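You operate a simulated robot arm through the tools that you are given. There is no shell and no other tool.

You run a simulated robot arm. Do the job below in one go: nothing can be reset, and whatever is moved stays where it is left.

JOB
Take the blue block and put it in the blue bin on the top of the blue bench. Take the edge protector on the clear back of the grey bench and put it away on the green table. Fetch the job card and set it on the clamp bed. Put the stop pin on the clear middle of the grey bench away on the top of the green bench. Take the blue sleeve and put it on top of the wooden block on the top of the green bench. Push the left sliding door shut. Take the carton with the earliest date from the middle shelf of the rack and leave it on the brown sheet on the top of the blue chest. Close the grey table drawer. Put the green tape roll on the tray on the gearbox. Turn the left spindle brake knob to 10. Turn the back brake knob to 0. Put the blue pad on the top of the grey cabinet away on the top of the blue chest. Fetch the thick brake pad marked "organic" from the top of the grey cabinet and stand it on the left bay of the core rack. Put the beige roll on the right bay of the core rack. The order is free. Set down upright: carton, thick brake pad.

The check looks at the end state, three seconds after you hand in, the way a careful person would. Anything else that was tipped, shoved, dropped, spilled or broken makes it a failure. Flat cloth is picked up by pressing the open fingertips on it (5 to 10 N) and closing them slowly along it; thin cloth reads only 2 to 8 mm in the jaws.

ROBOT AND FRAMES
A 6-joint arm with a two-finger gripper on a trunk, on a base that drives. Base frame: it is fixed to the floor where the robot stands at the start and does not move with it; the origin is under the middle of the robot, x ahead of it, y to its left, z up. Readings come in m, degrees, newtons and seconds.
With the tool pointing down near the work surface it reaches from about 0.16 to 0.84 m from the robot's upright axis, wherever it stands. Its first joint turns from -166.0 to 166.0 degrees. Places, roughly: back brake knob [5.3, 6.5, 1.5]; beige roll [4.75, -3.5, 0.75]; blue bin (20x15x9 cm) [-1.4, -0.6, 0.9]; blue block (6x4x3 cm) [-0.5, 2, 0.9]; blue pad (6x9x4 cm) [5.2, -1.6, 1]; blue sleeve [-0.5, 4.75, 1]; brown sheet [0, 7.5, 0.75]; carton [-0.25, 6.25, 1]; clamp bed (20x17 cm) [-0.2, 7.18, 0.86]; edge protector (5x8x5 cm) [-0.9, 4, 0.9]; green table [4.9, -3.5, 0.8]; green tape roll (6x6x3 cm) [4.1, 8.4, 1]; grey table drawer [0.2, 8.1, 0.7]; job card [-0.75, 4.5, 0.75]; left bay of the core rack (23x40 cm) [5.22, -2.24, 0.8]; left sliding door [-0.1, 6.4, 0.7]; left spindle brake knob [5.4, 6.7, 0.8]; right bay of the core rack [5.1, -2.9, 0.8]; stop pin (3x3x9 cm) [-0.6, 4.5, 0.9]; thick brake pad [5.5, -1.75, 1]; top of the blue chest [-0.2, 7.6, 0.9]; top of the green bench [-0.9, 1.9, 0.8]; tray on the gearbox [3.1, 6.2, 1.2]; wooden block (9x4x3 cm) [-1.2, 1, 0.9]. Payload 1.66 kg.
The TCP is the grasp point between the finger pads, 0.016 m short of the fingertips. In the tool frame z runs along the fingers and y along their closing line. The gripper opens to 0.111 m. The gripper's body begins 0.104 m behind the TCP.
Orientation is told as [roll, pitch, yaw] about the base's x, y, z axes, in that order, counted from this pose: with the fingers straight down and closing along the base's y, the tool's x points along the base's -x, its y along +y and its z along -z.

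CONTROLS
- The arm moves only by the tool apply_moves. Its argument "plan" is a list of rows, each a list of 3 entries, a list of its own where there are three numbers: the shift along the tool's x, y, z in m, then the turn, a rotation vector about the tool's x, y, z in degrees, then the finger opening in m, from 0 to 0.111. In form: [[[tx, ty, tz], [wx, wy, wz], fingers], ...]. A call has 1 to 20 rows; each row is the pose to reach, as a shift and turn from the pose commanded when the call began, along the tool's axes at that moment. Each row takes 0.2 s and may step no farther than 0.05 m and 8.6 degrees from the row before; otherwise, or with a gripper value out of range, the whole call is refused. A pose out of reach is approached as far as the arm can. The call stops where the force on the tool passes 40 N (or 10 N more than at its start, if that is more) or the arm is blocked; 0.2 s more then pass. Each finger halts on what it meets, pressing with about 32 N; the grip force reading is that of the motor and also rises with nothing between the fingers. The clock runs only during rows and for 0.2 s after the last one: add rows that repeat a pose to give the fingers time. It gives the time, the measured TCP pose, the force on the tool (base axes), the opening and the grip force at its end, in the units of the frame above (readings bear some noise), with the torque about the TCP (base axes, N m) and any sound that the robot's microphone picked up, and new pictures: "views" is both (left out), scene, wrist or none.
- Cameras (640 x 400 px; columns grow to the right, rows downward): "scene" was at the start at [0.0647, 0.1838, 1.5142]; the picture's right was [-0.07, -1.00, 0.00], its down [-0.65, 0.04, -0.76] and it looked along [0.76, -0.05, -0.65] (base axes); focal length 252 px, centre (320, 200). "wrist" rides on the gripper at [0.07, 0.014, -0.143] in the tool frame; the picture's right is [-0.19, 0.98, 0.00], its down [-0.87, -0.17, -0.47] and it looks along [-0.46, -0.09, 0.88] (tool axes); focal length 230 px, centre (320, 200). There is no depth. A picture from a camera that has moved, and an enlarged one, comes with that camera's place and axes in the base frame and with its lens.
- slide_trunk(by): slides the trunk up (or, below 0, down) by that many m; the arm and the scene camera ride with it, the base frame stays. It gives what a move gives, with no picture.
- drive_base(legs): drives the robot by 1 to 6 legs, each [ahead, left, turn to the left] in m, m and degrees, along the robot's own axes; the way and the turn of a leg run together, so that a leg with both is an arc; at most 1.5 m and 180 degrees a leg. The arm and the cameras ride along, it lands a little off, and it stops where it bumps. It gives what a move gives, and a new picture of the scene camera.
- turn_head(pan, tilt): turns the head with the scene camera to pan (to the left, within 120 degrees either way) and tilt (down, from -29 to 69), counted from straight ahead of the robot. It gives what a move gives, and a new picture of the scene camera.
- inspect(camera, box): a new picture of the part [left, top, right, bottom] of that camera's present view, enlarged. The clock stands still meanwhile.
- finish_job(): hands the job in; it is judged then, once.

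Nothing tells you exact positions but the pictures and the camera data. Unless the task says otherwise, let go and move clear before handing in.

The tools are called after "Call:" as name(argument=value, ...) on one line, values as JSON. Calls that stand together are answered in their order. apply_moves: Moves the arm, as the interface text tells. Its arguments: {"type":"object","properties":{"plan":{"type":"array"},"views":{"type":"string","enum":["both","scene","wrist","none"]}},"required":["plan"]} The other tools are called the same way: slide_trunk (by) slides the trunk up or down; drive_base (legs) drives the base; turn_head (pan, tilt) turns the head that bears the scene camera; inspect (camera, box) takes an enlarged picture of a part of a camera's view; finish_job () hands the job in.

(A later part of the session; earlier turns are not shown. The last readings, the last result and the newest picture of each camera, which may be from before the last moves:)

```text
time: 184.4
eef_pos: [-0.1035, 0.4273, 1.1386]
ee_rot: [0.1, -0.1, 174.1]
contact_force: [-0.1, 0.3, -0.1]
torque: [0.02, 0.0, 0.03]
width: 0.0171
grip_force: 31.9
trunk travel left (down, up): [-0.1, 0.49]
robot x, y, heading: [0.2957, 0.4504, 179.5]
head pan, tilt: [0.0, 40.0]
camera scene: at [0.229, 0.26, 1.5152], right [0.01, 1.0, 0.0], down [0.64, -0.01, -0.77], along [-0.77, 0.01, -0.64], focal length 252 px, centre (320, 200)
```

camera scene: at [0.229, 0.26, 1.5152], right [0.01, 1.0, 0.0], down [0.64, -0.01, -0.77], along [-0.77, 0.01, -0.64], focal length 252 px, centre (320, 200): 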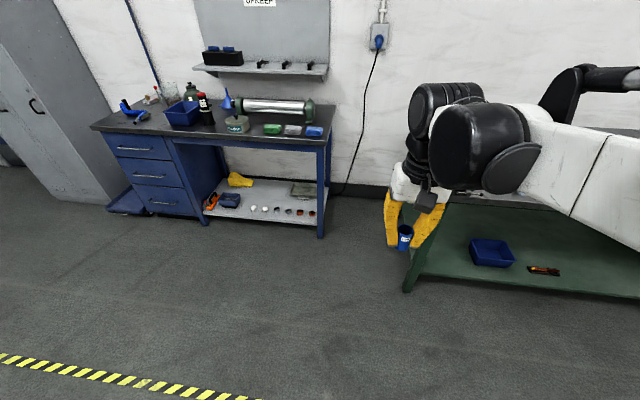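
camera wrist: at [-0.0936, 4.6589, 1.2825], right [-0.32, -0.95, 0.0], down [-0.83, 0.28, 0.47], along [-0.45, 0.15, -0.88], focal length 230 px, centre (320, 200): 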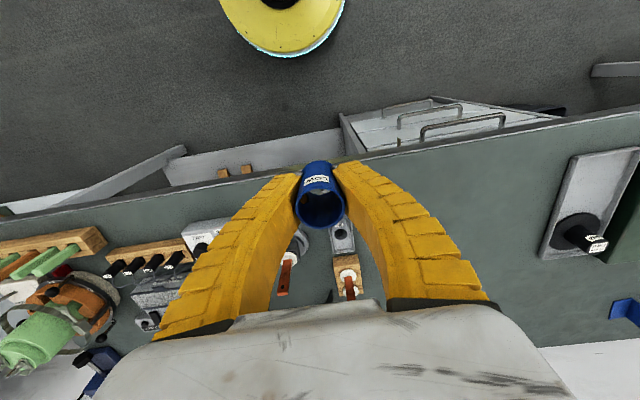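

Call:
drive_base(legs=[[1.05, -0.03, 0], [0, 0, -47]])

Call:
inspect(camera="wrist", box=[0, 0, 640, 400])

```text
time: 192.1
eef_pos: [-1.0413, 0.7784, 1.1382]
ee_rot: [0.0, -0.1, 125.7]
contact_force: [-0.3, -1.5, -0.4]
torque: [0.0, -0.03, -0.02]
width: 0.0172
grip_force: 31.9
trunk travel left (down, up): [-0.1, 0.49]
robot x, y, heading: [-0.7591, 0.4933, 130.8]
head pan, tilt: [0.0, 40.0]
camera scene: at [-0.9462, 0.4184, 1.5152], right [0.75, 0.66, 0.0], down [0.42, -0.49, -0.77], along [-0.5, 0.58, -0.64], focal length 252 px, centre (320, 200)
```

scene: 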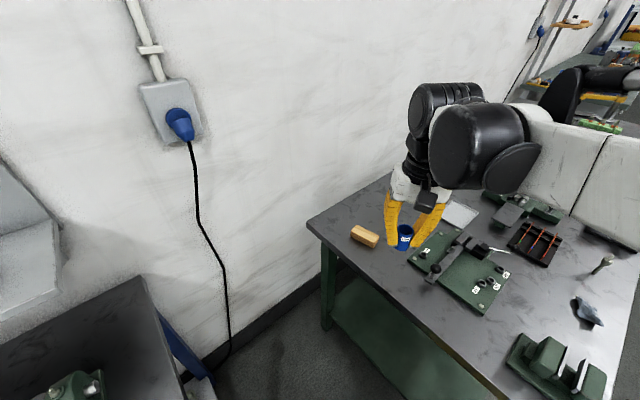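

```text
1.00 times, centred on (320, 200) of wrist (not enlarged: the box is as wide or as high as the picture)
camera zoom: at [-1.0119, 0.7141, 1.2825], right [-0.91, -0.42, 0.0], down [-0.37, 0.8, 0.47], along [-0.2, 0.43, -0.88], focal length 230 px, centre (320, 200)
```

zoom: 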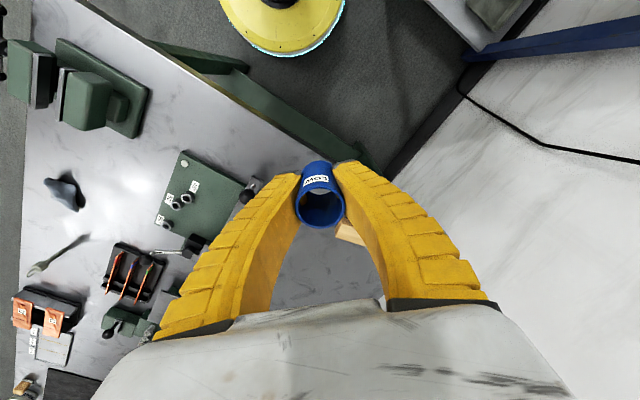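

Call:
inspect(camera="scene", box=[324, 200, 424, 263])

```text
6.35 times, centred on (374, 232) of scene
camera zoom: at [-0.9462, 0.4184, 1.5152], right [0.75, 0.66, 0.0], down [0.42, -0.49, -0.77], along [-0.5, 0.58, -0.64], focal length 1597 px, centre (-23, -0)
```

zoom: 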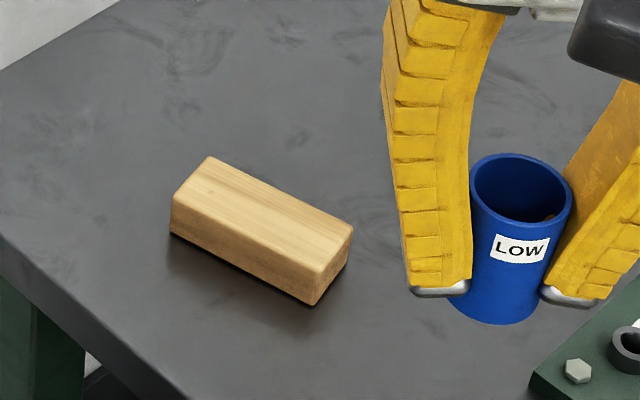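

The wooden block's top centre is at about (-1.211, 0.960, 0.877), long side along x; the sleeve hangs plumb at the TCP. I move over it and lower to just above.

Call:
apply_moves(plan=[[[-0.0415, 0.0055, 0], [0, 0, 0], 0.012], [[-0.083, 0.011, 0], [0, 0, 0], 0.012], [[-0.1245, 0.0165, 0], [0, 0, 0], 0.012], [[-0.166, 0.022, 0], [0, 0, 0], 0.012], [[-0.2075, 0.027, 0], [0, 0, 0], 0.012], [[-0.248, 0.0321, 0], [0, 0, 0], 0.012], [[-0.248, 0.0321, 0.045], [0, 0, 0], 0.012], [[-0.248, 0.0321, 0.09], [0, 0, 0], 0.012], [[-0.248, 0.0321, 0.135], [0, 0, 0], 0.012], [[-0.248, 0.0321, 0.18], [0, 0, 0], 0.012]])

Call:
inspect(camera="scene", box=[324, 190, 424, 253])

```text
time: 194.2
eef_pos: [-1.2127, 0.9601, 0.9563]
ee_rot: [0.0, 0.0, 125.6]
contact_force: [-0.8, 1.2, -0.8]
torque: [0.0, -0.01, 0.01]
width: 0.0172
grip_force: 32.3
trunk travel left (down, up): [-0.1, 0.49]
robot x, y, heading: [-0.7632, 0.4936, 130.8]
head pan, tilt: [0.0, 40.0]
camera scene: at [-0.9465, 0.4186, 1.5151], right [0.75, 0.66, 0.0], down [0.42, -0.49, -0.77], along [-0.5, 0.58, -0.64], focal length 252 px, centre (320, 200)
camera wrist: at [-1.1837, 0.8964, 1.1007], right [-0.91, -0.42, 0.0], down [-0.37, 0.8, 0.47], along [-0.2, 0.43, -0.88], focal length 230 px, centre (320, 200)
```

scene: 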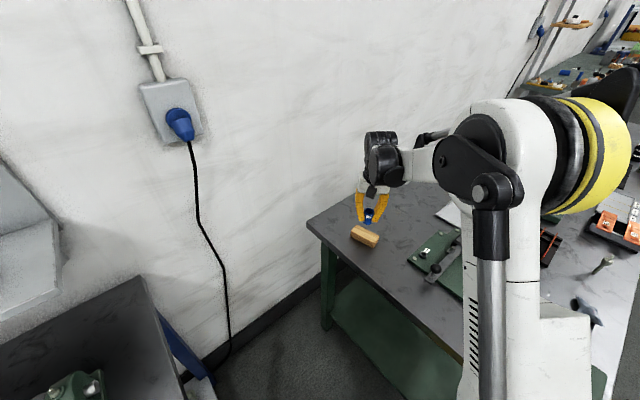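
wrist: 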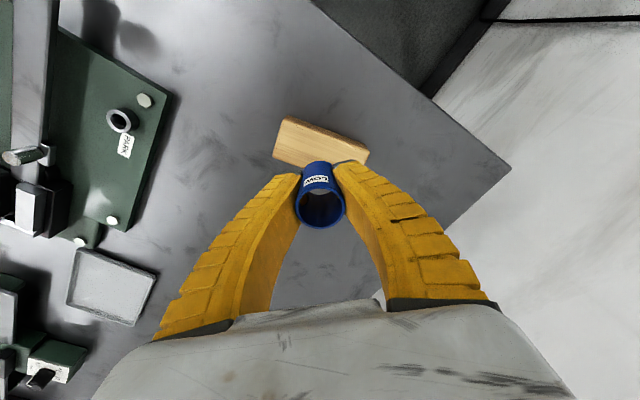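

```text
6.35 times, centred on (374, 222) of scene
camera zoom: at [-0.9465, 0.4186, 1.5151], right [0.75, 0.66, 0.0], down [0.42, -0.49, -0.77], along [-0.5, 0.58, -0.64], focal length 1597 px, centre (-23, 64)
```

zoom: 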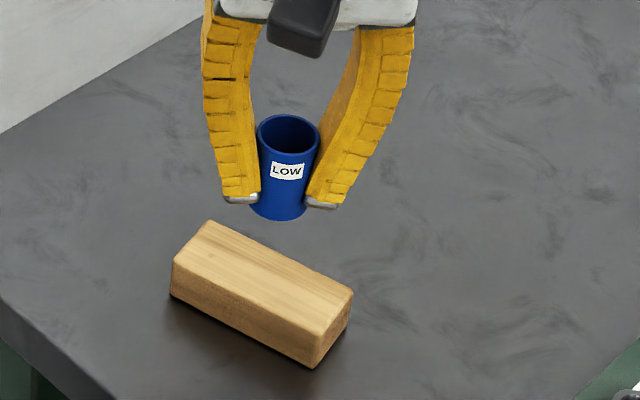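

Call:
apply_moves(plan=[[[0.002, 0.0015, 0.015], [0, 0, 0], 0.012], [[0.002, 0.0015, 0.03], [0, 0, 0], 0.012], [[0.002, 0.0015, 0.037], [0, 0, 0], 0.012]], views="wrist")

Call:
inspect(camera="scene", box=[334, 200, 404, 244])

```text
time: 195.1
eef_pos: [-1.2122, 0.9585, 0.9199]
ee_rot: [-0.1, -0.1, 125.7]
contact_force: [0.0, 0.2, -0.9]
torque: [0.0, 0.01, -0.02]
width: 0.0174
grip_force: 32.1
trunk travel left (down, up): [-0.1, 0.49]
robot x, y, heading: [-0.7604, 0.496, 130.8]
head pan, tilt: [0.0, 40.0]
camera wrist: at [-1.1828, 0.8944, 1.0648], right [-0.91, -0.42, 0.0], down [-0.37, 0.8, 0.47], along [-0.2, 0.43, -0.88], focal length 230 px, centre (320, 200)
```

wrist: 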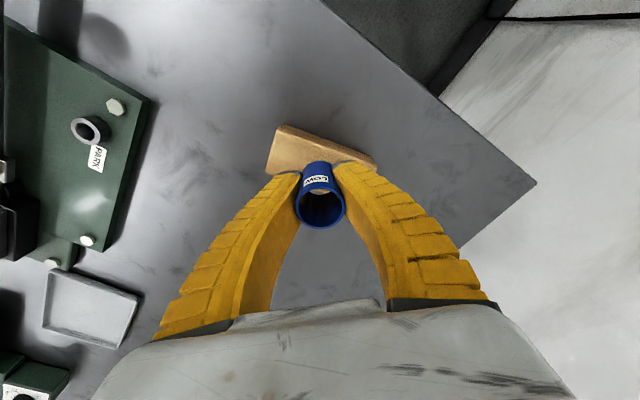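

```text
9.09 times, centred on (369, 222) of scene
camera zoom: at [-0.9463, 0.4184, 1.5152], right [0.75, 0.66, 0.0], down [0.42, -0.49, -0.77], along [-0.5, 0.58, -0.64], focal length 2287 px, centre (-126, 0)
```

zoom: 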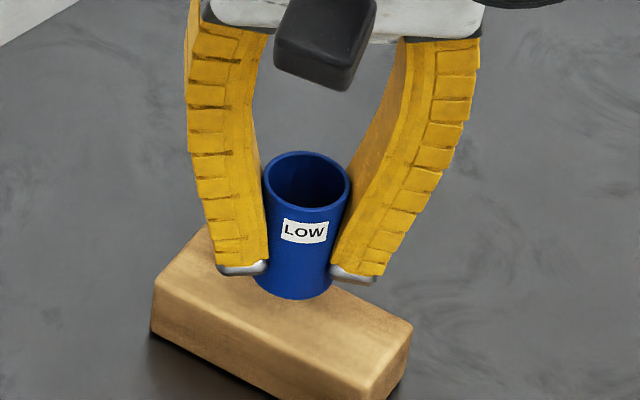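

Call:
apply_moves(plan=[[[0, 0, 0.003], [0, 0, 0], 0.012], [[0, 0, 0.006], [0, 0, 0], 0.012]], views="none")

Call:
inspect(camera="scene", box=[334, 200, 404, 244])

```text
time: 195.7
eef_pos: [-1.2121, 0.9596, 0.9159]
ee_rot: [-0.1, 0.0, 125.7]
contact_force: [-0.6, 0.1, -0.7]
torque: [0.0, -0.02, 0.0]
width: 0.0173
grip_force: 32.5
trunk travel left (down, up): [-0.1, 0.49]
robot x, y, heading: [-0.7628, 0.4961, 131.0]
head pan, tilt: [0.0, 40.0]
```

```text
9.09 times, centred on (369, 222) of scene
camera zoom: at [-0.9463, 0.4184, 1.5152], right [0.75, 0.66, 0.0], down [0.42, -0.49, -0.77], along [-0.5, 0.58, -0.64], focal length 2287 px, centre (-126, 0)
```

zoom: 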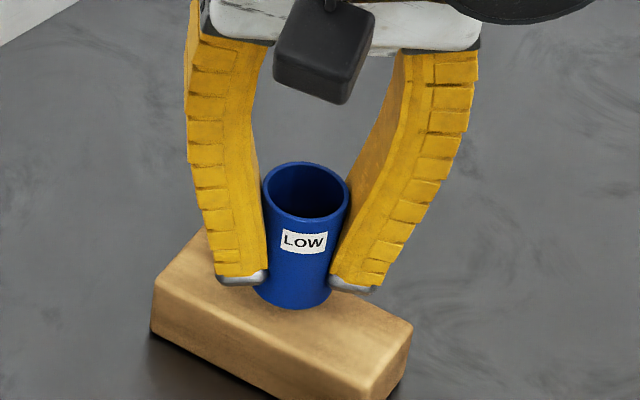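

Call:
apply_moves(plan=[[[0, 0, 0.004], [0, 0, 0], 0.012], [[0, 0, 0.007], [0, 0, 0], 0.012]], views="none")

Call:
apply_moves(plan=[[[0, 0, 0.002], [0, 0, 0], 0.012], [[0, 0, 0.003], [0, 0, 0], 0.012]], views="none")

Call:
inspect(camera="scene", box=[334, 200, 404, 244])

```text
time: 196.2
eef_pos: [-1.2126, 0.9591, 0.9091]
ee_rot: [0.0, -0.1, 125.5]
contact_force: [0.4, -0.4, 0.0]
torque: [0.0, -0.01, 0.02]
width: 0.0175
grip_force: 32.3
trunk travel left (down, up): [-0.1, 0.49]
robot x, y, heading: [-0.7628, 0.4956, 130.9]
head pan, tilt: [0.0, 40.0]
```

```text
time: 196.8
eef_pos: [-1.2113, 0.9602, 0.9063]
ee_rot: [0.0, 0.0, 125.6]
contact_force: [-0.1, 1.1, 0.1]
torque: [0.0, -0.05, 0.02]
width: 0.0174
grip_force: 32.5
trunk travel left (down, up): [-0.1, 0.49]
robot x, y, heading: [-0.7575, 0.498, 131.0]
head pan, tilt: [0.0, 40.0]
```

```text
9.09 times, centred on (369, 222) of scene
camera zoom: at [-0.9463, 0.4184, 1.5152], right [0.75, 0.66, 0.0], down [0.42, -0.49, -0.77], along [-0.5, 0.58, -0.64], focal length 2287 px, centre (-126, 0)
```

zoom: 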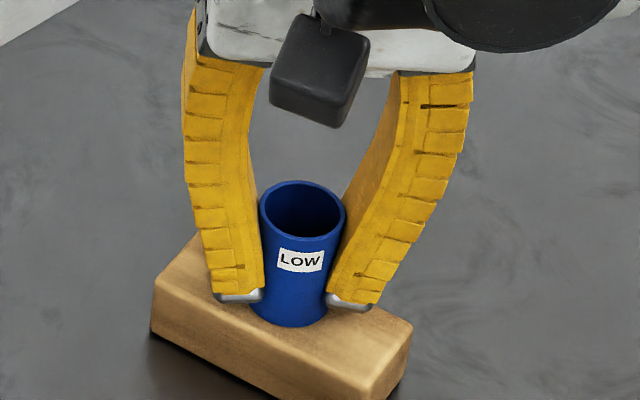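

Call:
apply_moves(plan=[[[0, 0, 0.002], [0, 0, 0], 0.012], [[0, 0, 0.003], [0, 0, 0], 0.012]], views="none")

Call:
apply_moves(plan=[[[0, 0, 0.002], [0, 0, 0], 0.012], [[0, 0, 0.003], [0, 0, 0], 0.012]], views="none")

```text
time: 197.4
eef_pos: [-1.2116, 0.958, 0.9044]
ee_rot: [0.0, -0.2, 125.5]
contact_force: [-4.0, 3.2, 19.8]
torque: [0.02, 0.07, 0.0]
width: 0.0177
grip_force: 32.2
trunk travel left (down, up): [-0.1, 0.49]
robot x, y, heading: [-0.7572, 0.4951, 130.9]
head pan, tilt: [0.0, 40.0]
```

```text
time: 198.1
eef_pos: [-1.2108, 0.9589, 0.8997]
ee_rot: [0.0, -0.1, 125.5]
contact_force: [-3.8, -0.8, 22.5]
torque: [-0.01, 0.04, -0.02]
width: 0.0191
grip_force: 31.8
trunk travel left (down, up): [-0.1, 0.49]
robot x, y, heading: [-0.7599, 0.4909, 131.1]
head pan, tilt: [0.0, 40.0]
```

Contact with the wooden block. I open and rise.

Call:
apply_moves(plan=[[[0, 0, -0.002], [0, 0, 0], 0.012], [[0, 0, -0.002], [0, 0, 0], 0.03], [[0, 0, -0.002], [0, 0, 0], 0.05], [[0, 0, -0.002], [0, 0, 0], 0.07], [[0, 0, -0.002], [0, 0, 0], 0.07], [[0, 0, -0.04], [0, 0, 0], 0.08], [[0, 0, -0.08], [0, 0, 0], 0.09], [[0, 0, -0.125], [0, 0, 0], 0.1], [[0, 0, -0.17], [0, 0, 0], 0.111], [[0, 0, -0.21], [0, 0, 0], 0.111]], views="wrist")

Call:
inspect(camera="scene", box=[324, 190, 424, 253])

```text
time: 200.2
eef_pos: [-1.2115, 0.9612, 1.111]
ee_rot: [-0.1, -0.1, 125.5]
contact_force: [-0.7, -0.1, 0.5]
torque: [-0.01, 0.01, 0.02]
width: 0.1109
grip_force: 0.1
trunk travel left (down, up): [-0.1, 0.49]
robot x, y, heading: [-0.7572, 0.494, 130.9]
head pan, tilt: [0.0, 40.0]
camera wrist: at [-1.1821, 0.8963, 1.2541], right [-0.91, -0.42, 0.0], down [-0.37, 0.8, 0.47], along [-0.2, 0.43, -0.88], focal length 230 px, centre (320, 200)
```

wrist: 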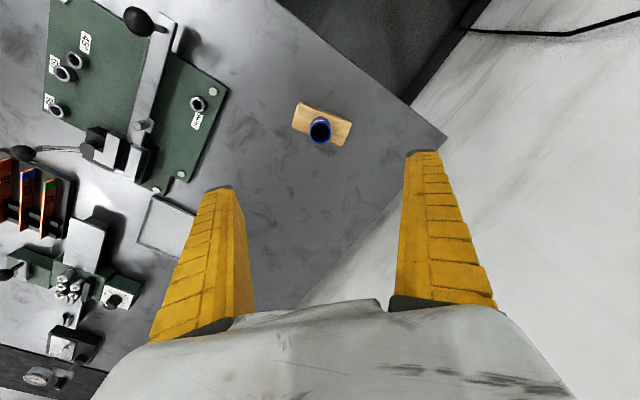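

```text
6.35 times, centred on (374, 222) of scene
camera zoom: at [-0.9461, 0.4183, 1.5152], right [0.75, 0.66, 0.0], down [0.42, -0.49, -0.77], along [-0.5, 0.58, -0.64], focal length 1597 px, centre (-23, 64)
```

zoom: 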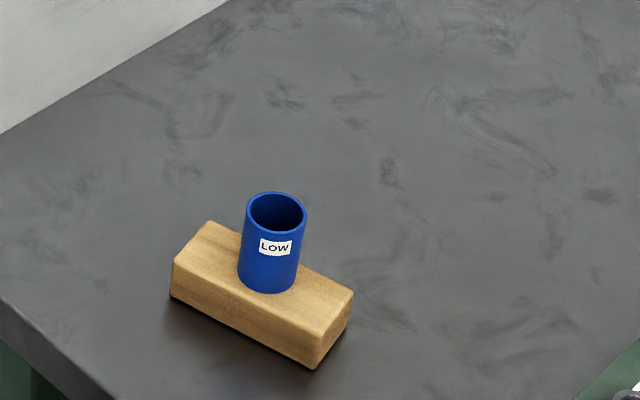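

The sleeve stands on the wooden block. I retract and drive back to the grey bench for the job card.

Call:
apply_moves(plan=[[[0.045, 0, -0.01], [0, 0, 0], 0.111], [[0.09, 0, -0.02], [0, 0, 0], 0.111], [[0.135, 0, -0.03], [0, 0, 0], 0.111], [[0.18, 0, -0.04], [0, 0, 0], 0.111], [[0.22, 0, -0.05], [0, 0, -5], 0.111]], views="none")

Call:
drive_base(legs=[[0, 0, 49], [-1.05, 0, 0], [0, -1.5, 0], [0, -1.5, 0], [0, -0.95, 0]])

```text
time: 201.4
eef_pos: [-1.085, 0.7794, 1.1583]
ee_rot: [0.1, 0.0, 130.6]
contact_force: [0.6, 0.1, -0.4]
torque: [0.02, 0.01, 0.0]
width: 0.1111
grip_force: 0.0
trunk travel left (down, up): [-0.1, 0.49]
robot x, y, heading: [-0.7582, 0.4942, 131.3]
head pan, tilt: [0.0, 40.0]
```

```text
time: 227.9
eef_pos: [-0.1038, 4.4734, 1.1606]
ee_rot: [0.0, -0.1, 177.8]
contact_force: [-0.1, -0.4, -1.0]
torque: [0.01, -0.01, 0.01]
width: 0.1108
grip_force: 0.0
trunk travel left (down, up): [-0.1, 0.49]
robot x, y, heading: [0.3277, 4.5155, 177.8]
head pan, tilt: [0.0, 40.0]
camera scene: at [0.2545, 4.3287, 1.5152], right [0.03, 1.0, 0.0], down [0.64, -0.02, -0.77], along [-0.77, 0.02, -0.64], focal length 252 px, centre (320, 200)
```

scene: 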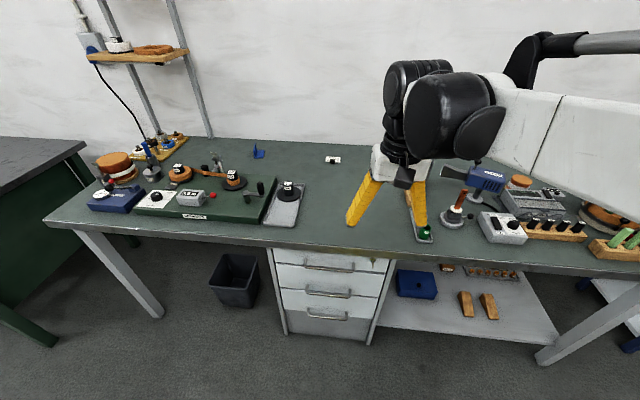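

Call:
drive_base(legs=[[0.29, 0.05, 2.0]])

Call:
inspect(camera="scene", box=[300, 130, 380, 180])

```text
time: 230.0
eef_pos: [-0.3952, 4.4099, 1.1579]
ee_rot: [0.0, 0.0, 179.9]
contact_force: [-0.2, -0.3, 0.4]
torque: [-0.02, 0.01, 0.01]
width: 0.111
grip_force: 0.0
trunk travel left (down, up): [-0.1, 0.49]
robot x, y, heading: [0.0351, 4.4698, -179.5]
head pan, tilt: [0.0, 40.0]
camera scene: at [-0.0318, 4.2799, 1.5151], right [-0.01, 1.0, 0.0], down [0.64, 0.0, -0.77], along [-0.77, 0.0, -0.64], focal length 252 px, centre (320, 200)
```

scene: 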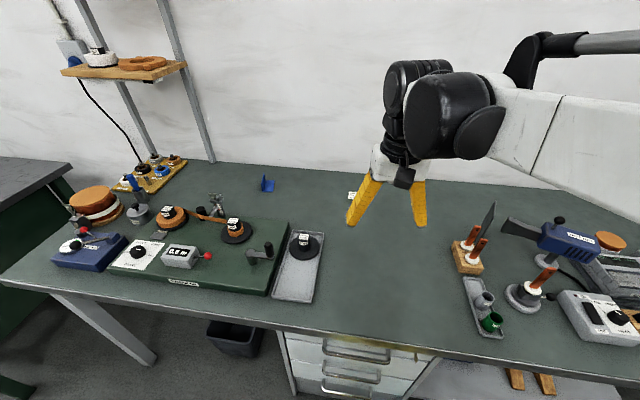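

```text
8.00 times, centred on (340, 155) of scene
camera zoom: at [-0.0318, 4.2799, 1.5151], right [-0.01, 1.0, 0.0], down [0.64, 0.0, -0.77], along [-0.77, 0.0, -0.64], focal length 2012 px, centre (160, 560)
```

zoom: 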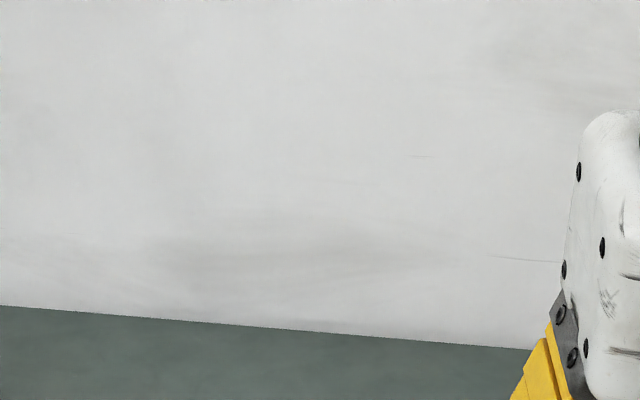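

The card hides behind the gripper. I reach forward over it to see it with the wrist camera.

Call:
apply_moves(plan=[[[-0.045, 0, 0.0], [0, 0, 0], 0.111], [[-0.09, 0, 0.0], [0, 0, 0], 0.111], [[-0.135, 0, 0.01], [0, 0, 0], 0.111], [[-0.18, 0, 0.025], [0, 0, 0], 0.111], [[-0.225, -0.003, 0.04], [0, 0, 0], 0.111], [[-0.27, -0.006, 0.055], [0, 0, 0], 0.111], [[-0.315, -0.01, 0.07], [0, 0, 0], 0.111], [[-0.36, -0.01, 0.085], [0, 0, 0], 0.111], [[-0.38, -0.01, 0.1], [0, 0, 0], 0.111]])

Call:
inspect(camera="wrist", box=[240, 80, 400, 240])

```text
time: 232.0
eef_pos: [-0.7756, 4.422, 1.0598]
ee_rot: [0.0, -0.1, 179.9]
contact_force: [-0.3, -0.2, 0.5]
torque: [-0.01, 0.01, -0.02]
width: 0.1111
grip_force: 0.1
trunk travel left (down, up): [-0.1, 0.49]
robot x, y, heading: [0.0367, 4.4719, -179.6]
head pan, tilt: [0.0, 40.0]
camera scene: at [-0.0318, 4.28, 1.5151], right [-0.01, 1.0, 0.0], down [0.64, 0.0, -0.77], along [-0.77, 0.0, -0.64], focal length 252 px, centre (320, 200)
camera wrist: at [-0.7057, 4.4089, 1.2035], right [-0.19, -0.98, 0.0], down [-0.87, 0.17, 0.47], along [-0.46, 0.09, -0.88], focal length 230 px, centre (320, 200)
```

scene: 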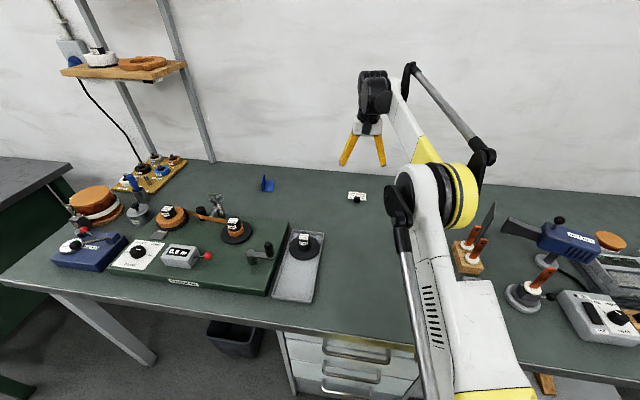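
wrist: 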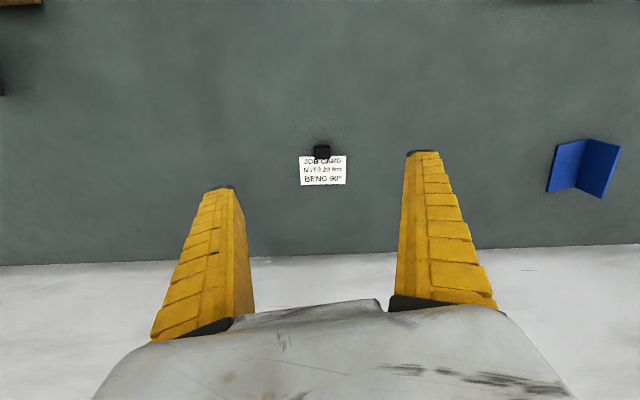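

```text
2.50 times, centred on (320, 160) of wrist
camera zoom: at [-0.7057, 4.4089, 1.2035], right [-0.19, -0.98, 0.0], down [-0.87, 0.17, 0.47], along [-0.46, 0.09, -0.88], focal length 575 px, centre (320, 300)
```

zoom: 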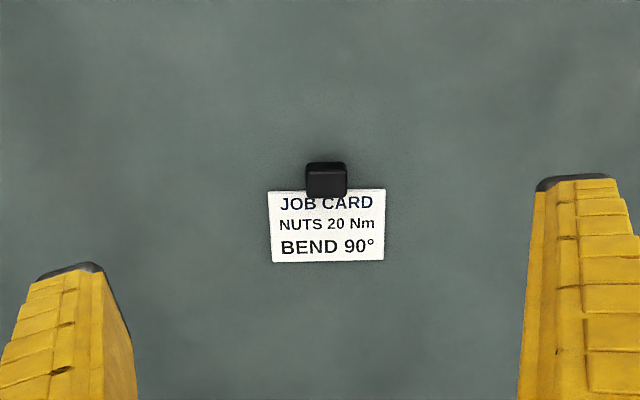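

The card carries a black clip on its near edge, meant for gripping, at about (-0.804, 4.4235). I edge the base 4 cm closer and move above the clip.

Call:
drive_base(legs=[[0.04, 0, 0]])

Call:
apply_moves(plan=[[[0.01, 0, 0.04], [0, 0, 0], 0.08], [[0.01, 0, 0.08], [0, 0, 0], 0.07], [[0.01, 0, 0.12], [0, 0, 0], 0.06]], views="wrist")

```text
time: 232.8
eef_pos: [-0.8157, 4.4226, 1.059]
ee_rot: [0.0, 0.1, 179.9]
contact_force: [-1.0, 0.1, -0.1]
torque: [-0.01, -0.03, -0.04]
width: 0.1108
grip_force: 0.1
trunk travel left (down, up): [-0.1, 0.49]
robot x, y, heading: [-0.0133, 4.4669, -179.6]
head pan, tilt: [0.0, 40.0]
camera scene: at [-0.0727, 4.2799, 1.5151], right [0.0, 1.0, 0.0], down [0.64, 0.0, -0.77], along [-0.77, 0.0, -0.64], focal length 252 px, centre (320, 200)
```

scene: 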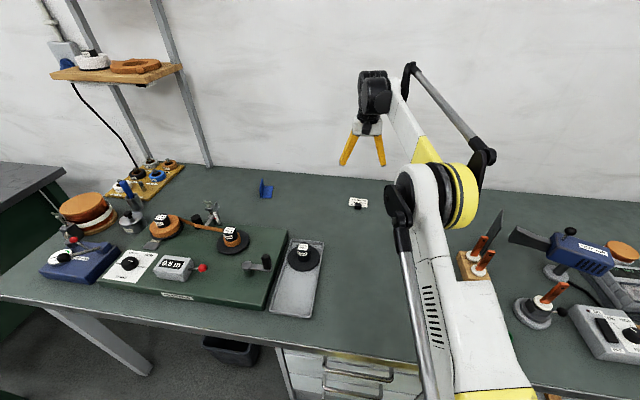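

```text
time: 233.6
eef_pos: [-0.8059, 4.4216, 0.9367]
ee_rot: [0.1, 0.0, 179.9]
contact_force: [-0.4, -0.5, 0.1]
torque: [0.01, 0.0, -0.01]
width: 0.062
grip_force: 1.3
trunk travel left (down, up): [-0.1, 0.49]
robot x, y, heading: [-0.0062, 4.471, -179.6]
head pan, tilt: [0.0, 40.0]
camera wrist: at [-0.7355, 4.4096, 1.0828], right [-0.19, -0.98, 0.0], down [-0.86, 0.17, 0.47], along [-0.46, 0.09, -0.88], focal length 230 px, centre (320, 200)
```

wrist: 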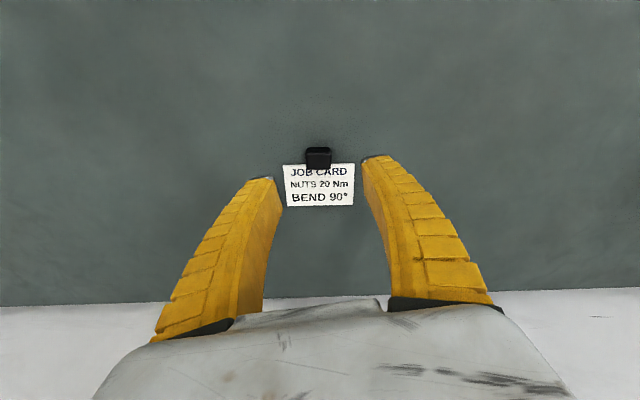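

Call:
apply_moves(plan=[[[0.003, -0.001, 0.03], [0, 0, 0], 0.05], [[0.003, -0.001, 0.055], [0, 0, 0], 0.05], [[0.003, -0.001, 0.066], [0, 0, 0], 0.05]], views="wrist")

```text
time: 234.4
eef_pos: [-0.8021, 4.4234, 0.8758]
ee_rot: [0.0, -0.2, 179.8]
contact_force: [-6.2, 1.8, 22.2]
torque: [0.32, 0.2, -0.08]
width: 0.0565
grip_force: 3.3
trunk travel left (down, up): [-0.1, 0.49]
robot x, y, heading: [-0.013, 4.4697, -179.6]
head pan, tilt: [0.0, 40.0]
camera wrist: at [-0.7319, 4.41, 1.0195], right [-0.19, -0.98, 0.0], down [-0.86, 0.17, 0.47], along [-0.47, 0.09, -0.88], focal length 230 px, centre (320, 200)
```

wrist: 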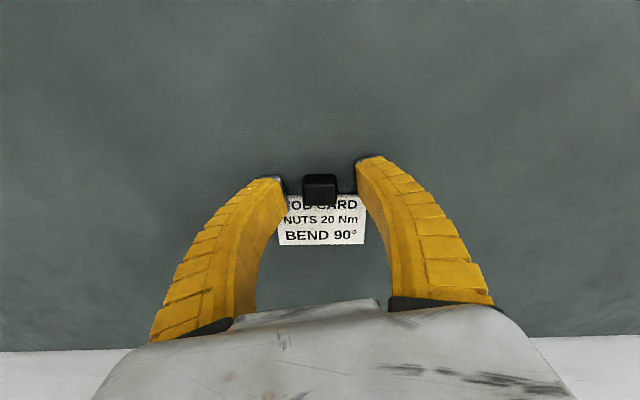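

The fingertips touch down (on card/bench). I ease up 3 mm and close on the clip.

Call:
apply_moves(plan=[[[0, 0, -0.009], [0, 0, 0], 0.05], [[0, 0, -0.009], [0, 0, 0], 0.04], [[0, 0, -0.009], [0, 0, 0], 0.028], [[0, 0, -0.009], [0, 0, 0], 0.02], [[0, 0, -0.009], [0, 0, 0], 0.01], [[0, 0, -0.009], [0, 0, 0], 0.0]], views="wrist")

Call:
inspect(camera="scene", box=[320, 160, 400, 210])

```text
time: 235.8
eef_pos: [-0.8019, 4.4229, 0.8824]
ee_rot: [0.0, 0.0, 179.9]
contact_force: [-0.9, 0.0, 2.7]
torque: [-0.07, 0.03, 0.0]
width: 0.0188
grip_force: 31.6
trunk travel left (down, up): [-0.1, 0.49]
robot x, y, heading: [-0.0077, 4.4739, -179.5]
head pan, tilt: [0.0, 40.0]
camera wrist: at [-0.733, 4.4096, 1.0267], right [-0.19, -0.98, 0.0], down [-0.86, 0.17, 0.47], along [-0.46, 0.09, -0.88], focal length 230 px, centre (320, 200)
```

wrist: 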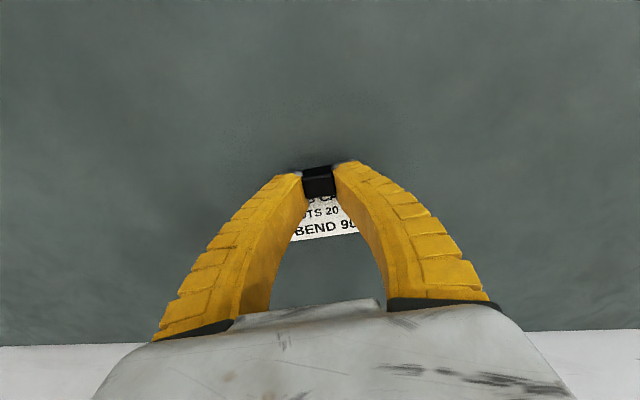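

```text
8.00 times, centred on (360, 185) of scene
camera zoom: at [-0.0717, 4.2798, 1.5152], right [0.0, 1.0, 0.0], down [0.64, 0.0, -0.77], along [-0.77, 0.0, -0.64], focal length 2012 px, centre (0, 320)
```

zoom: 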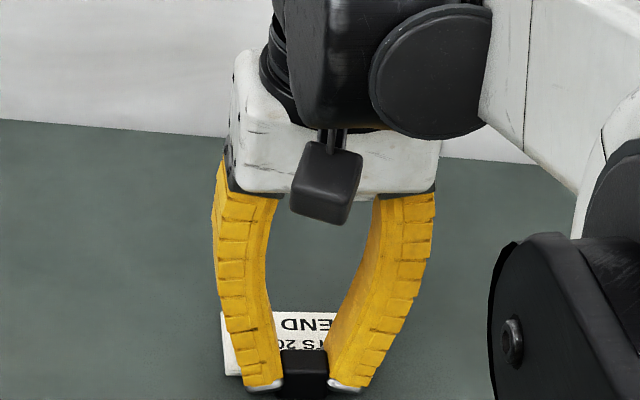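

The clip is gripped. I lift, retract and back off from the bench.

Call:
apply_moves(plan=[[[0, 0, -0.03], [0, 0, 0], 0.0], [[0, 0, -0.075], [0, 0, 0], 0.0], [[0, 0, -0.12], [0, 0, 0], 0.0], [[0, 0, -0.165], [0, 0, 0], 0.0], [[0.045, 0, -0.185], [0, 0, 0], 0.0], [[0.09, 0, -0.205], [0, 0, 0], 0.0], [[0.135, 0, -0.225], [0, 0, 0], 0.0], [[0.18, 0, -0.24], [0, 0, 0], 0.0], [[0.225, 0, -0.25], [0, 0, 0], 0.0], [[0.27, 0, -0.26], [0, 0, 0], 0.0], [[0.315, 0, -0.27], [0, 0, 0], 0.0], [[0.36, 0, -0.28], [0, 0, 0], 0.0], [[0.4, 0, -0.28], [0, 0, 0], 0.0]], views="wrist")

Call:
drive_base(legs=[[-0.5, 0, 0]])

Call:
turn_head(pan=-75, tilt=30)

```text
time: 238.6
eef_pos: [-0.3999, 4.4199, 1.1634]
ee_rot: [0.0, -0.2, 179.9]
contact_force: [-0.1, 0.5, -0.3]
torque: [-0.03, 0.04, 0.0]
width: 0.0178
grip_force: 32.1
trunk travel left (down, up): [-0.1, 0.49]
robot x, y, heading: [-0.0081, 4.4754, -180.1]
head pan, tilt: [0.0, 40.0]
camera wrist: at [-0.3295, 4.4063, 1.3073], right [-0.19, -0.98, 0.0], down [-0.86, 0.17, 0.47], along [-0.46, 0.09, -0.88], focal length 230 px, centre (320, 200)
```

wrist: 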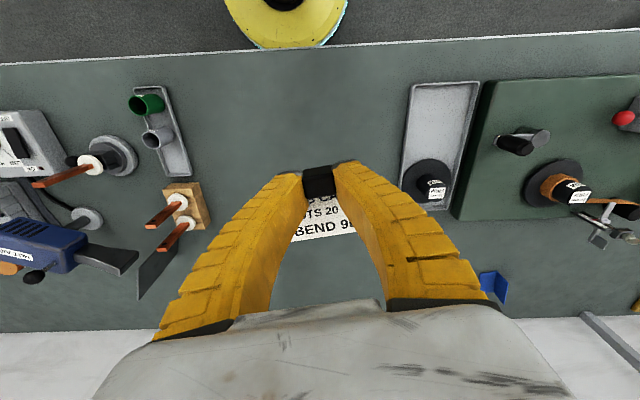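

```text
time: 241.6
eef_pos: [0.0984, 4.4227, 1.164]
ee_rot: [0.0, 0.0, 179.7]
contact_force: [-0.1, 0.0, -0.3]
torque: [0.0, -0.01, 0.0]
width: 0.0178
grip_force: 31.9
trunk travel left (down, up): [-0.1, 0.49]
robot x, y, heading: [0.4903, 4.4698, -179.9]
head pan, tilt: [0.0, 40.0]
camera scene: at [0.4271, 4.2814, 1.5152], right [0.0, 1.0, 0.0], down [0.64, 0.0, -0.77], along [-0.77, 0.0, -0.64], focal length 252 px, centre (320, 200)
```

scene: 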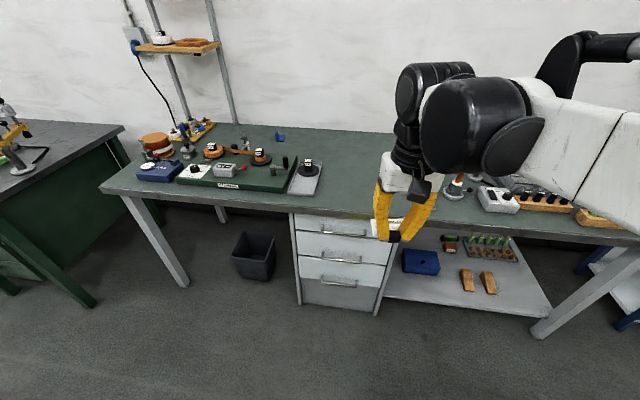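

```text
time: 243.1
eef_pos: [0.0983, 4.4223, 1.1623]
ee_rot: [0.0, 0.1, 179.8]
contact_force: [0.0, -0.4, -0.3]
torque: [-0.01, 0.02, 0.01]
width: 0.0173
grip_force: 31.9
trunk travel left (down, up): [-0.1, 0.49]
robot x, y, heading: [0.4895, 4.4729, -179.7]
head pan, tilt: [-75.0, 30.0]
camera scene: at [0.4882, 4.3688, 1.5305], right [0.97, 0.26, 0.0], down [0.13, -0.48, -0.87], along [-0.23, 0.84, -0.5], focal length 252 px, centre (320, 200)
```

scene: 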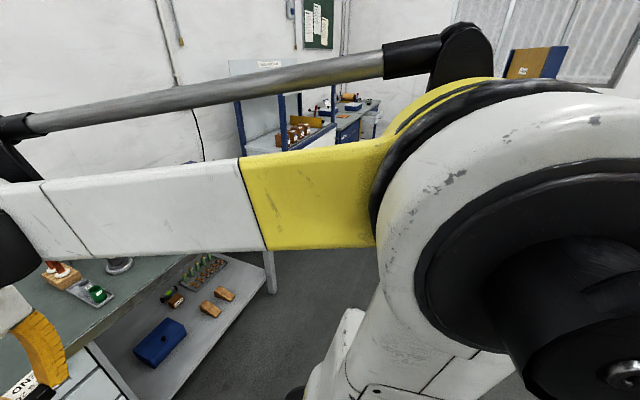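

The arm blocks my right side. I turn to face along +y to view the rack, chest and table area.

Call:
drive_base(legs=[[-0.1, 0, -90]])

Call:
turn_head(pan=20, tilt=25)

Call:
turn_head(pan=0, tilt=25)

```text
time: 247.3
eef_pos: [0.5111, 4.8005, 1.1624]
ee_rot: [0.0, -0.1, 89.0]
contact_force: [-0.2, 0.1, -0.8]
torque: [0.01, -0.02, 0.01]
width: 0.0173
grip_force: 32.1
trunk travel left (down, up): [-0.1, 0.49]
robot x, y, heading: [0.5563, 4.4052, 89.1]
head pan, tilt: [-75.0, 30.0]
camera scene: at [0.4526, 4.4119, 1.5305], right [0.25, -0.97, 0.0], down [-0.48, -0.12, -0.87], along [0.84, 0.21, -0.5], focal length 252 px, centre (320, 200)
```

scene: 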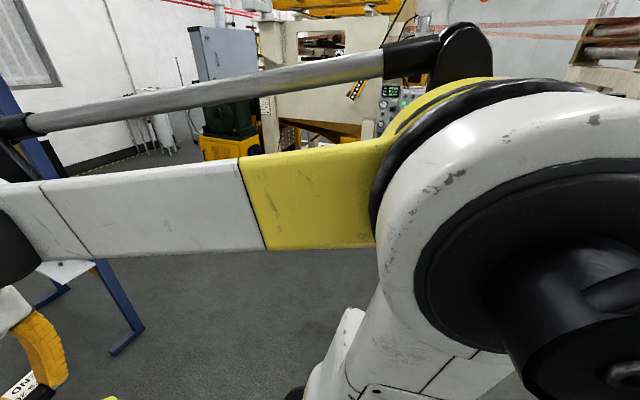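

```text
time: 249.0
eef_pos: [0.5108, 4.8015, 1.1643]
ee_rot: [0.1, 0.0, 88.9]
contact_force: [0.0, 0.5, -0.6]
torque: [-0.03, -0.01, -0.01]
width: 0.0174
grip_force: 32.2
trunk travel left (down, up): [-0.1, 0.49]
robot x, y, heading: [0.554, 4.4063, 89.4]
head pan, tilt: [20.0, 25.0]
camera scene: at [0.3345, 4.4766, 1.5385], right [0.94, 0.33, 0.0], down [0.14, -0.4, -0.91], along [-0.3, 0.86, -0.42], focal length 252 px, centre (320, 200)
```

scene: 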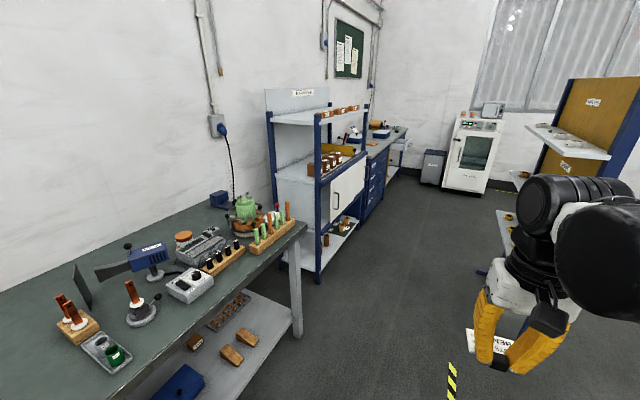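

```text
time: 249.8
eef_pos: [0.511, 4.8012, 1.1626]
ee_rot: [0.0, 0.0, 88.8]
contact_force: [0.4, 0.1, -1.2]
torque: [0.01, -0.01, 0.03]
width: 0.0171
grip_force: 32.2
trunk travel left (down, up): [-0.1, 0.49]
robot x, y, heading: [0.5541, 4.4085, 89.2]
head pan, tilt: [0.0, 25.0]
camera scene: at [0.366, 4.4818, 1.5385], right [1.0, -0.01, 0.0], down [0.0, -0.42, -0.91], along [0.01, 0.91, -0.42], focal length 252 px, centre (320, 200)
```

scene: 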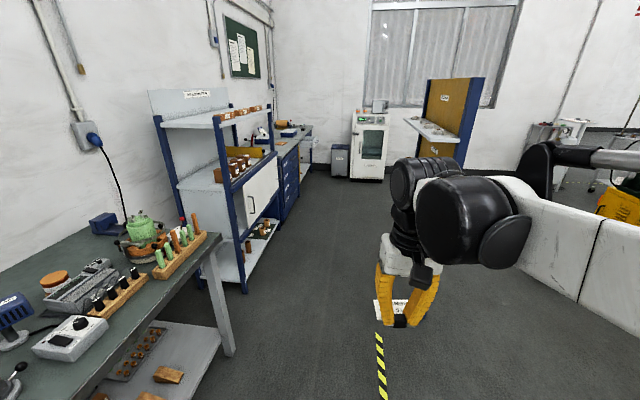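

The rack, blue chest and the table lie ahead along the wall. I drive up the aisle to the blue chest and turn to face it.

Call:
drive_base(legs=[[1.4, 0, 0.5], [1.3, 0, 0], [0, 0, 90]])

Call:
turn_head(pan=0, tilt=40)

```text
time: 266.6
eef_pos: [0.1808, 7.0394, 1.1634]
ee_rot: [0.0, 0.0, 178.6]
contact_force: [0.2, -0.3, -0.2]
torque: [0.0, -0.02, -0.02]
width: 0.017
grip_force: 32.3
trunk travel left (down, up): [-0.1, 0.49]
robot x, y, heading: [0.5754, 7.0858, 179.0]
head pan, tilt: [0.0, 25.0]
camera scene: at [0.4997, 6.8929, 1.5385], right [0.02, 1.0, 0.0], down [0.42, -0.01, -0.91], along [-0.91, 0.02, -0.42], focal length 252 px, centre (320, 200)
```

scene: 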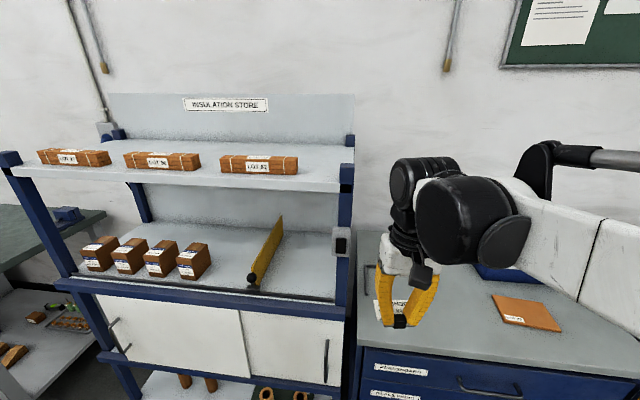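

```text
time: 267.4
eef_pos: [0.1815, 7.0394, 1.1628]
ee_rot: [0.0, -0.1, 178.6]
contact_force: [0.2, 0.3, -0.8]
torque: [0.01, -0.05, -0.01]
width: 0.0169
grip_force: 32.1
trunk travel left (down, up): [-0.1, 0.49]
robot x, y, heading: [0.5751, 7.08, 178.9]
head pan, tilt: [0.0, 40.0]
camera scene: at [0.5068, 6.8928, 1.5153], right [0.02, 1.0, 0.0], down [0.64, -0.01, -0.77], along [-0.77, 0.01, -0.64], focal length 252 px, centre (320, 200)
```

scene: 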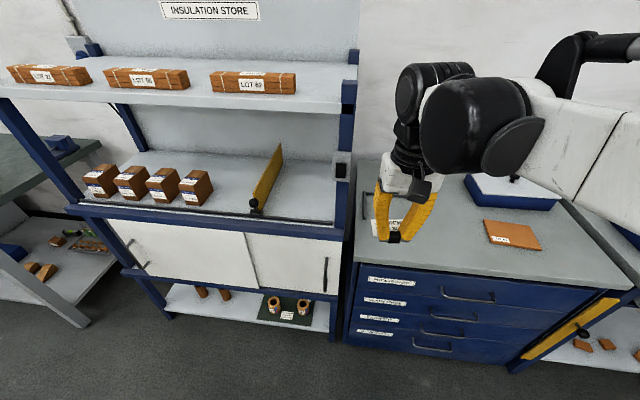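

The chest top shows a brown sheet; the clamp bed must be behind the gripper. I take closer looks.

Call:
inspect(camera="wrist", box=[0, 0, 640, 400])

Call:
inspect(camera="scene", box=[340, 130, 640, 300])

Call:
inspect(camera="scene", box=[70, 150, 230, 220])

Call:
inspect(camera="scene", box=[60, 190, 360, 340])

```text
1.00 times, centred on (320, 200) of wrist (not enlarged: the box is as wide or as high as the picture)
camera zoom: at [0.2506, 7.0247, 1.3071], right [-0.21, -0.98, 0.0], down [-0.86, 0.19, 0.47], along [-0.46, 0.1, -0.88], focal length 230 px, centre (320, 200)
```

zoom: 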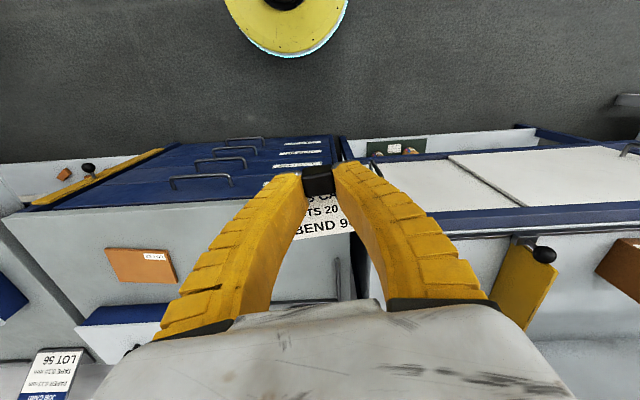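

```text
2.13 times, centred on (490, 215) of scene
camera zoom: at [0.5068, 6.8928, 1.5153], right [0.02, 1.0, 0.0], down [0.64, -0.01, -0.77], along [-0.77, 0.01, -0.64], focal length 537 px, centre (-43, 168)
```

zoom: 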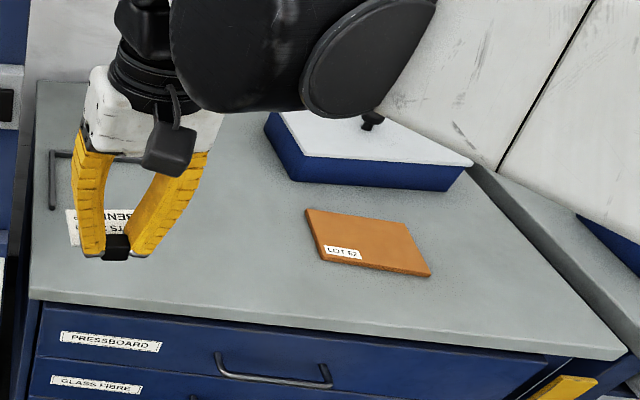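

```text
4.00 times, centred on (150, 185) of scene
camera zoom: at [0.5068, 6.8928, 1.5153], right [0.02, 1.0, 0.0], down [0.64, -0.01, -0.77], along [-0.77, 0.01, -0.64], focal length 1006 px, centre (1000, 260)
```

zoom: 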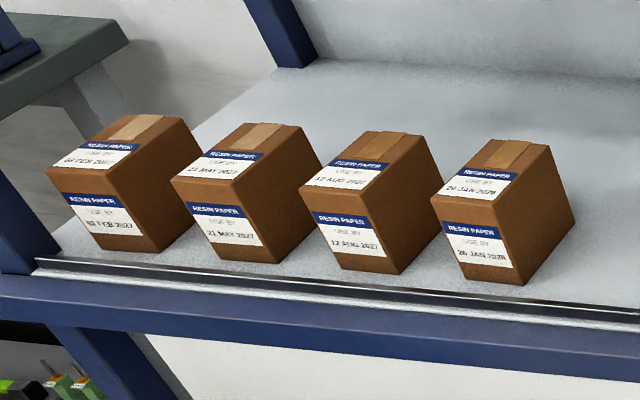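

```text
2.13 times, centred on (210, 265) of scene
camera zoom: at [0.5068, 6.8928, 1.5153], right [0.02, 1.0, 0.0], down [0.64, -0.01, -0.77], along [-0.77, 0.01, -0.64], focal length 537 px, centre (555, 61)
```

zoom: 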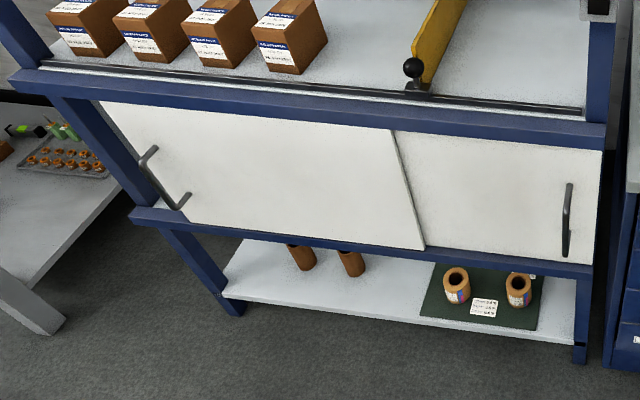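

I read dates FEB 2027, MAY 2027, AUG 2027, JAN 2028 on the cartons, so the leftmost looks earliest. For the card, I shift right to uncover the clamp bed from behind the gripper.

Call:
drive_base(legs=[[0, -0.3, 0]])

Call:
inspect(camera="scene", box=[200, 120, 440, 270])

```text
time: 269.4
eef_pos: [0.1865, 7.3443, 1.1631]
ee_rot: [-0.1, 0.0, 178.7]
contact_force: [-0.5, 0.0, -0.7]
torque: [-0.03, -0.01, 0.0]
width: 0.017
grip_force: 32.3
trunk travel left (down, up): [-0.1, 0.49]
robot x, y, heading: [0.5787, 7.3879, 179.1]
head pan, tilt: [0.0, 40.0]
camera scene: at [0.5119, 7.1969, 1.5153], right [0.02, 1.0, 0.0], down [0.64, -0.01, -0.77], along [-0.77, 0.01, -0.64], focal length 252 px, centre (320, 200)
```

scene: 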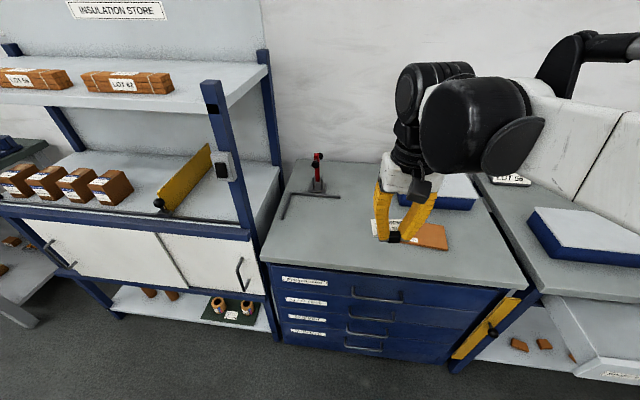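

```text
2.67 times, centred on (320, 195) of scene
camera zoom: at [0.5119, 7.1969, 1.5153], right [0.02, 1.0, 0.0], down [0.64, -0.01, -0.77], along [-0.77, 0.01, -0.64], focal length 671 px, centre (320, 213)
```

zoom: 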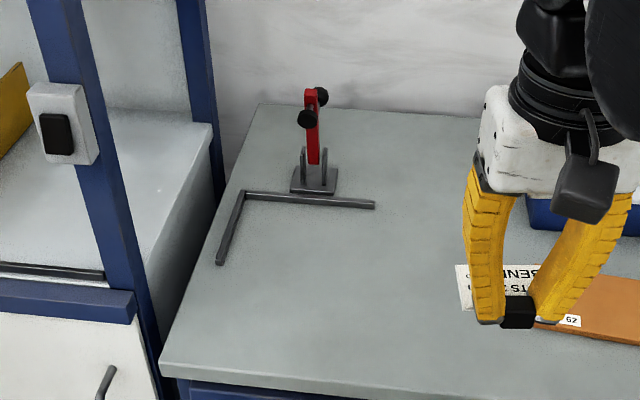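

The clamp bed is the area inside the L-shaped stop: corner (-0.32, 7.089), centre about (-0.22, 7.176). I drive closer to it.

Call:
drive_base(legs=[[0.17, 0.12, 0]])

```text
time: 271.1
eef_pos: [0.0141, 7.2284, 1.1635]
ee_rot: [0.0, 0.1, 178.5]
contact_force: [-0.6, 0.8, -1.1]
torque: [0.01, 0.01, -0.03]
width: 0.0168
grip_force: 32.4
trunk travel left (down, up): [-0.1, 0.49]
robot x, y, heading: [0.409, 7.2706, 178.9]
head pan, tilt: [0.0, 40.0]
camera scene: at [0.3389, 7.081, 1.5151], right [0.02, 1.0, 0.0], down [0.64, -0.01, -0.77], along [-0.77, 0.01, -0.64], focal length 252 px, centre (320, 200)
```

scene: 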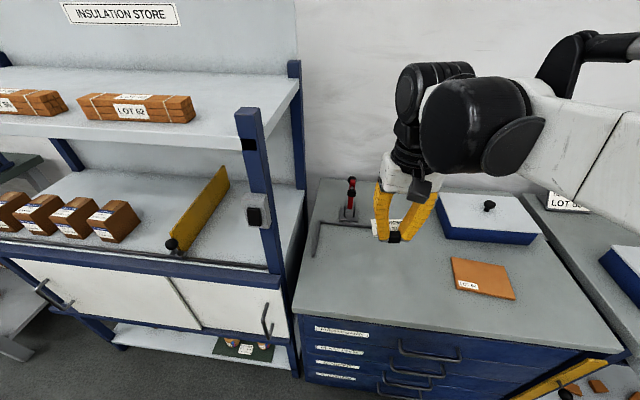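

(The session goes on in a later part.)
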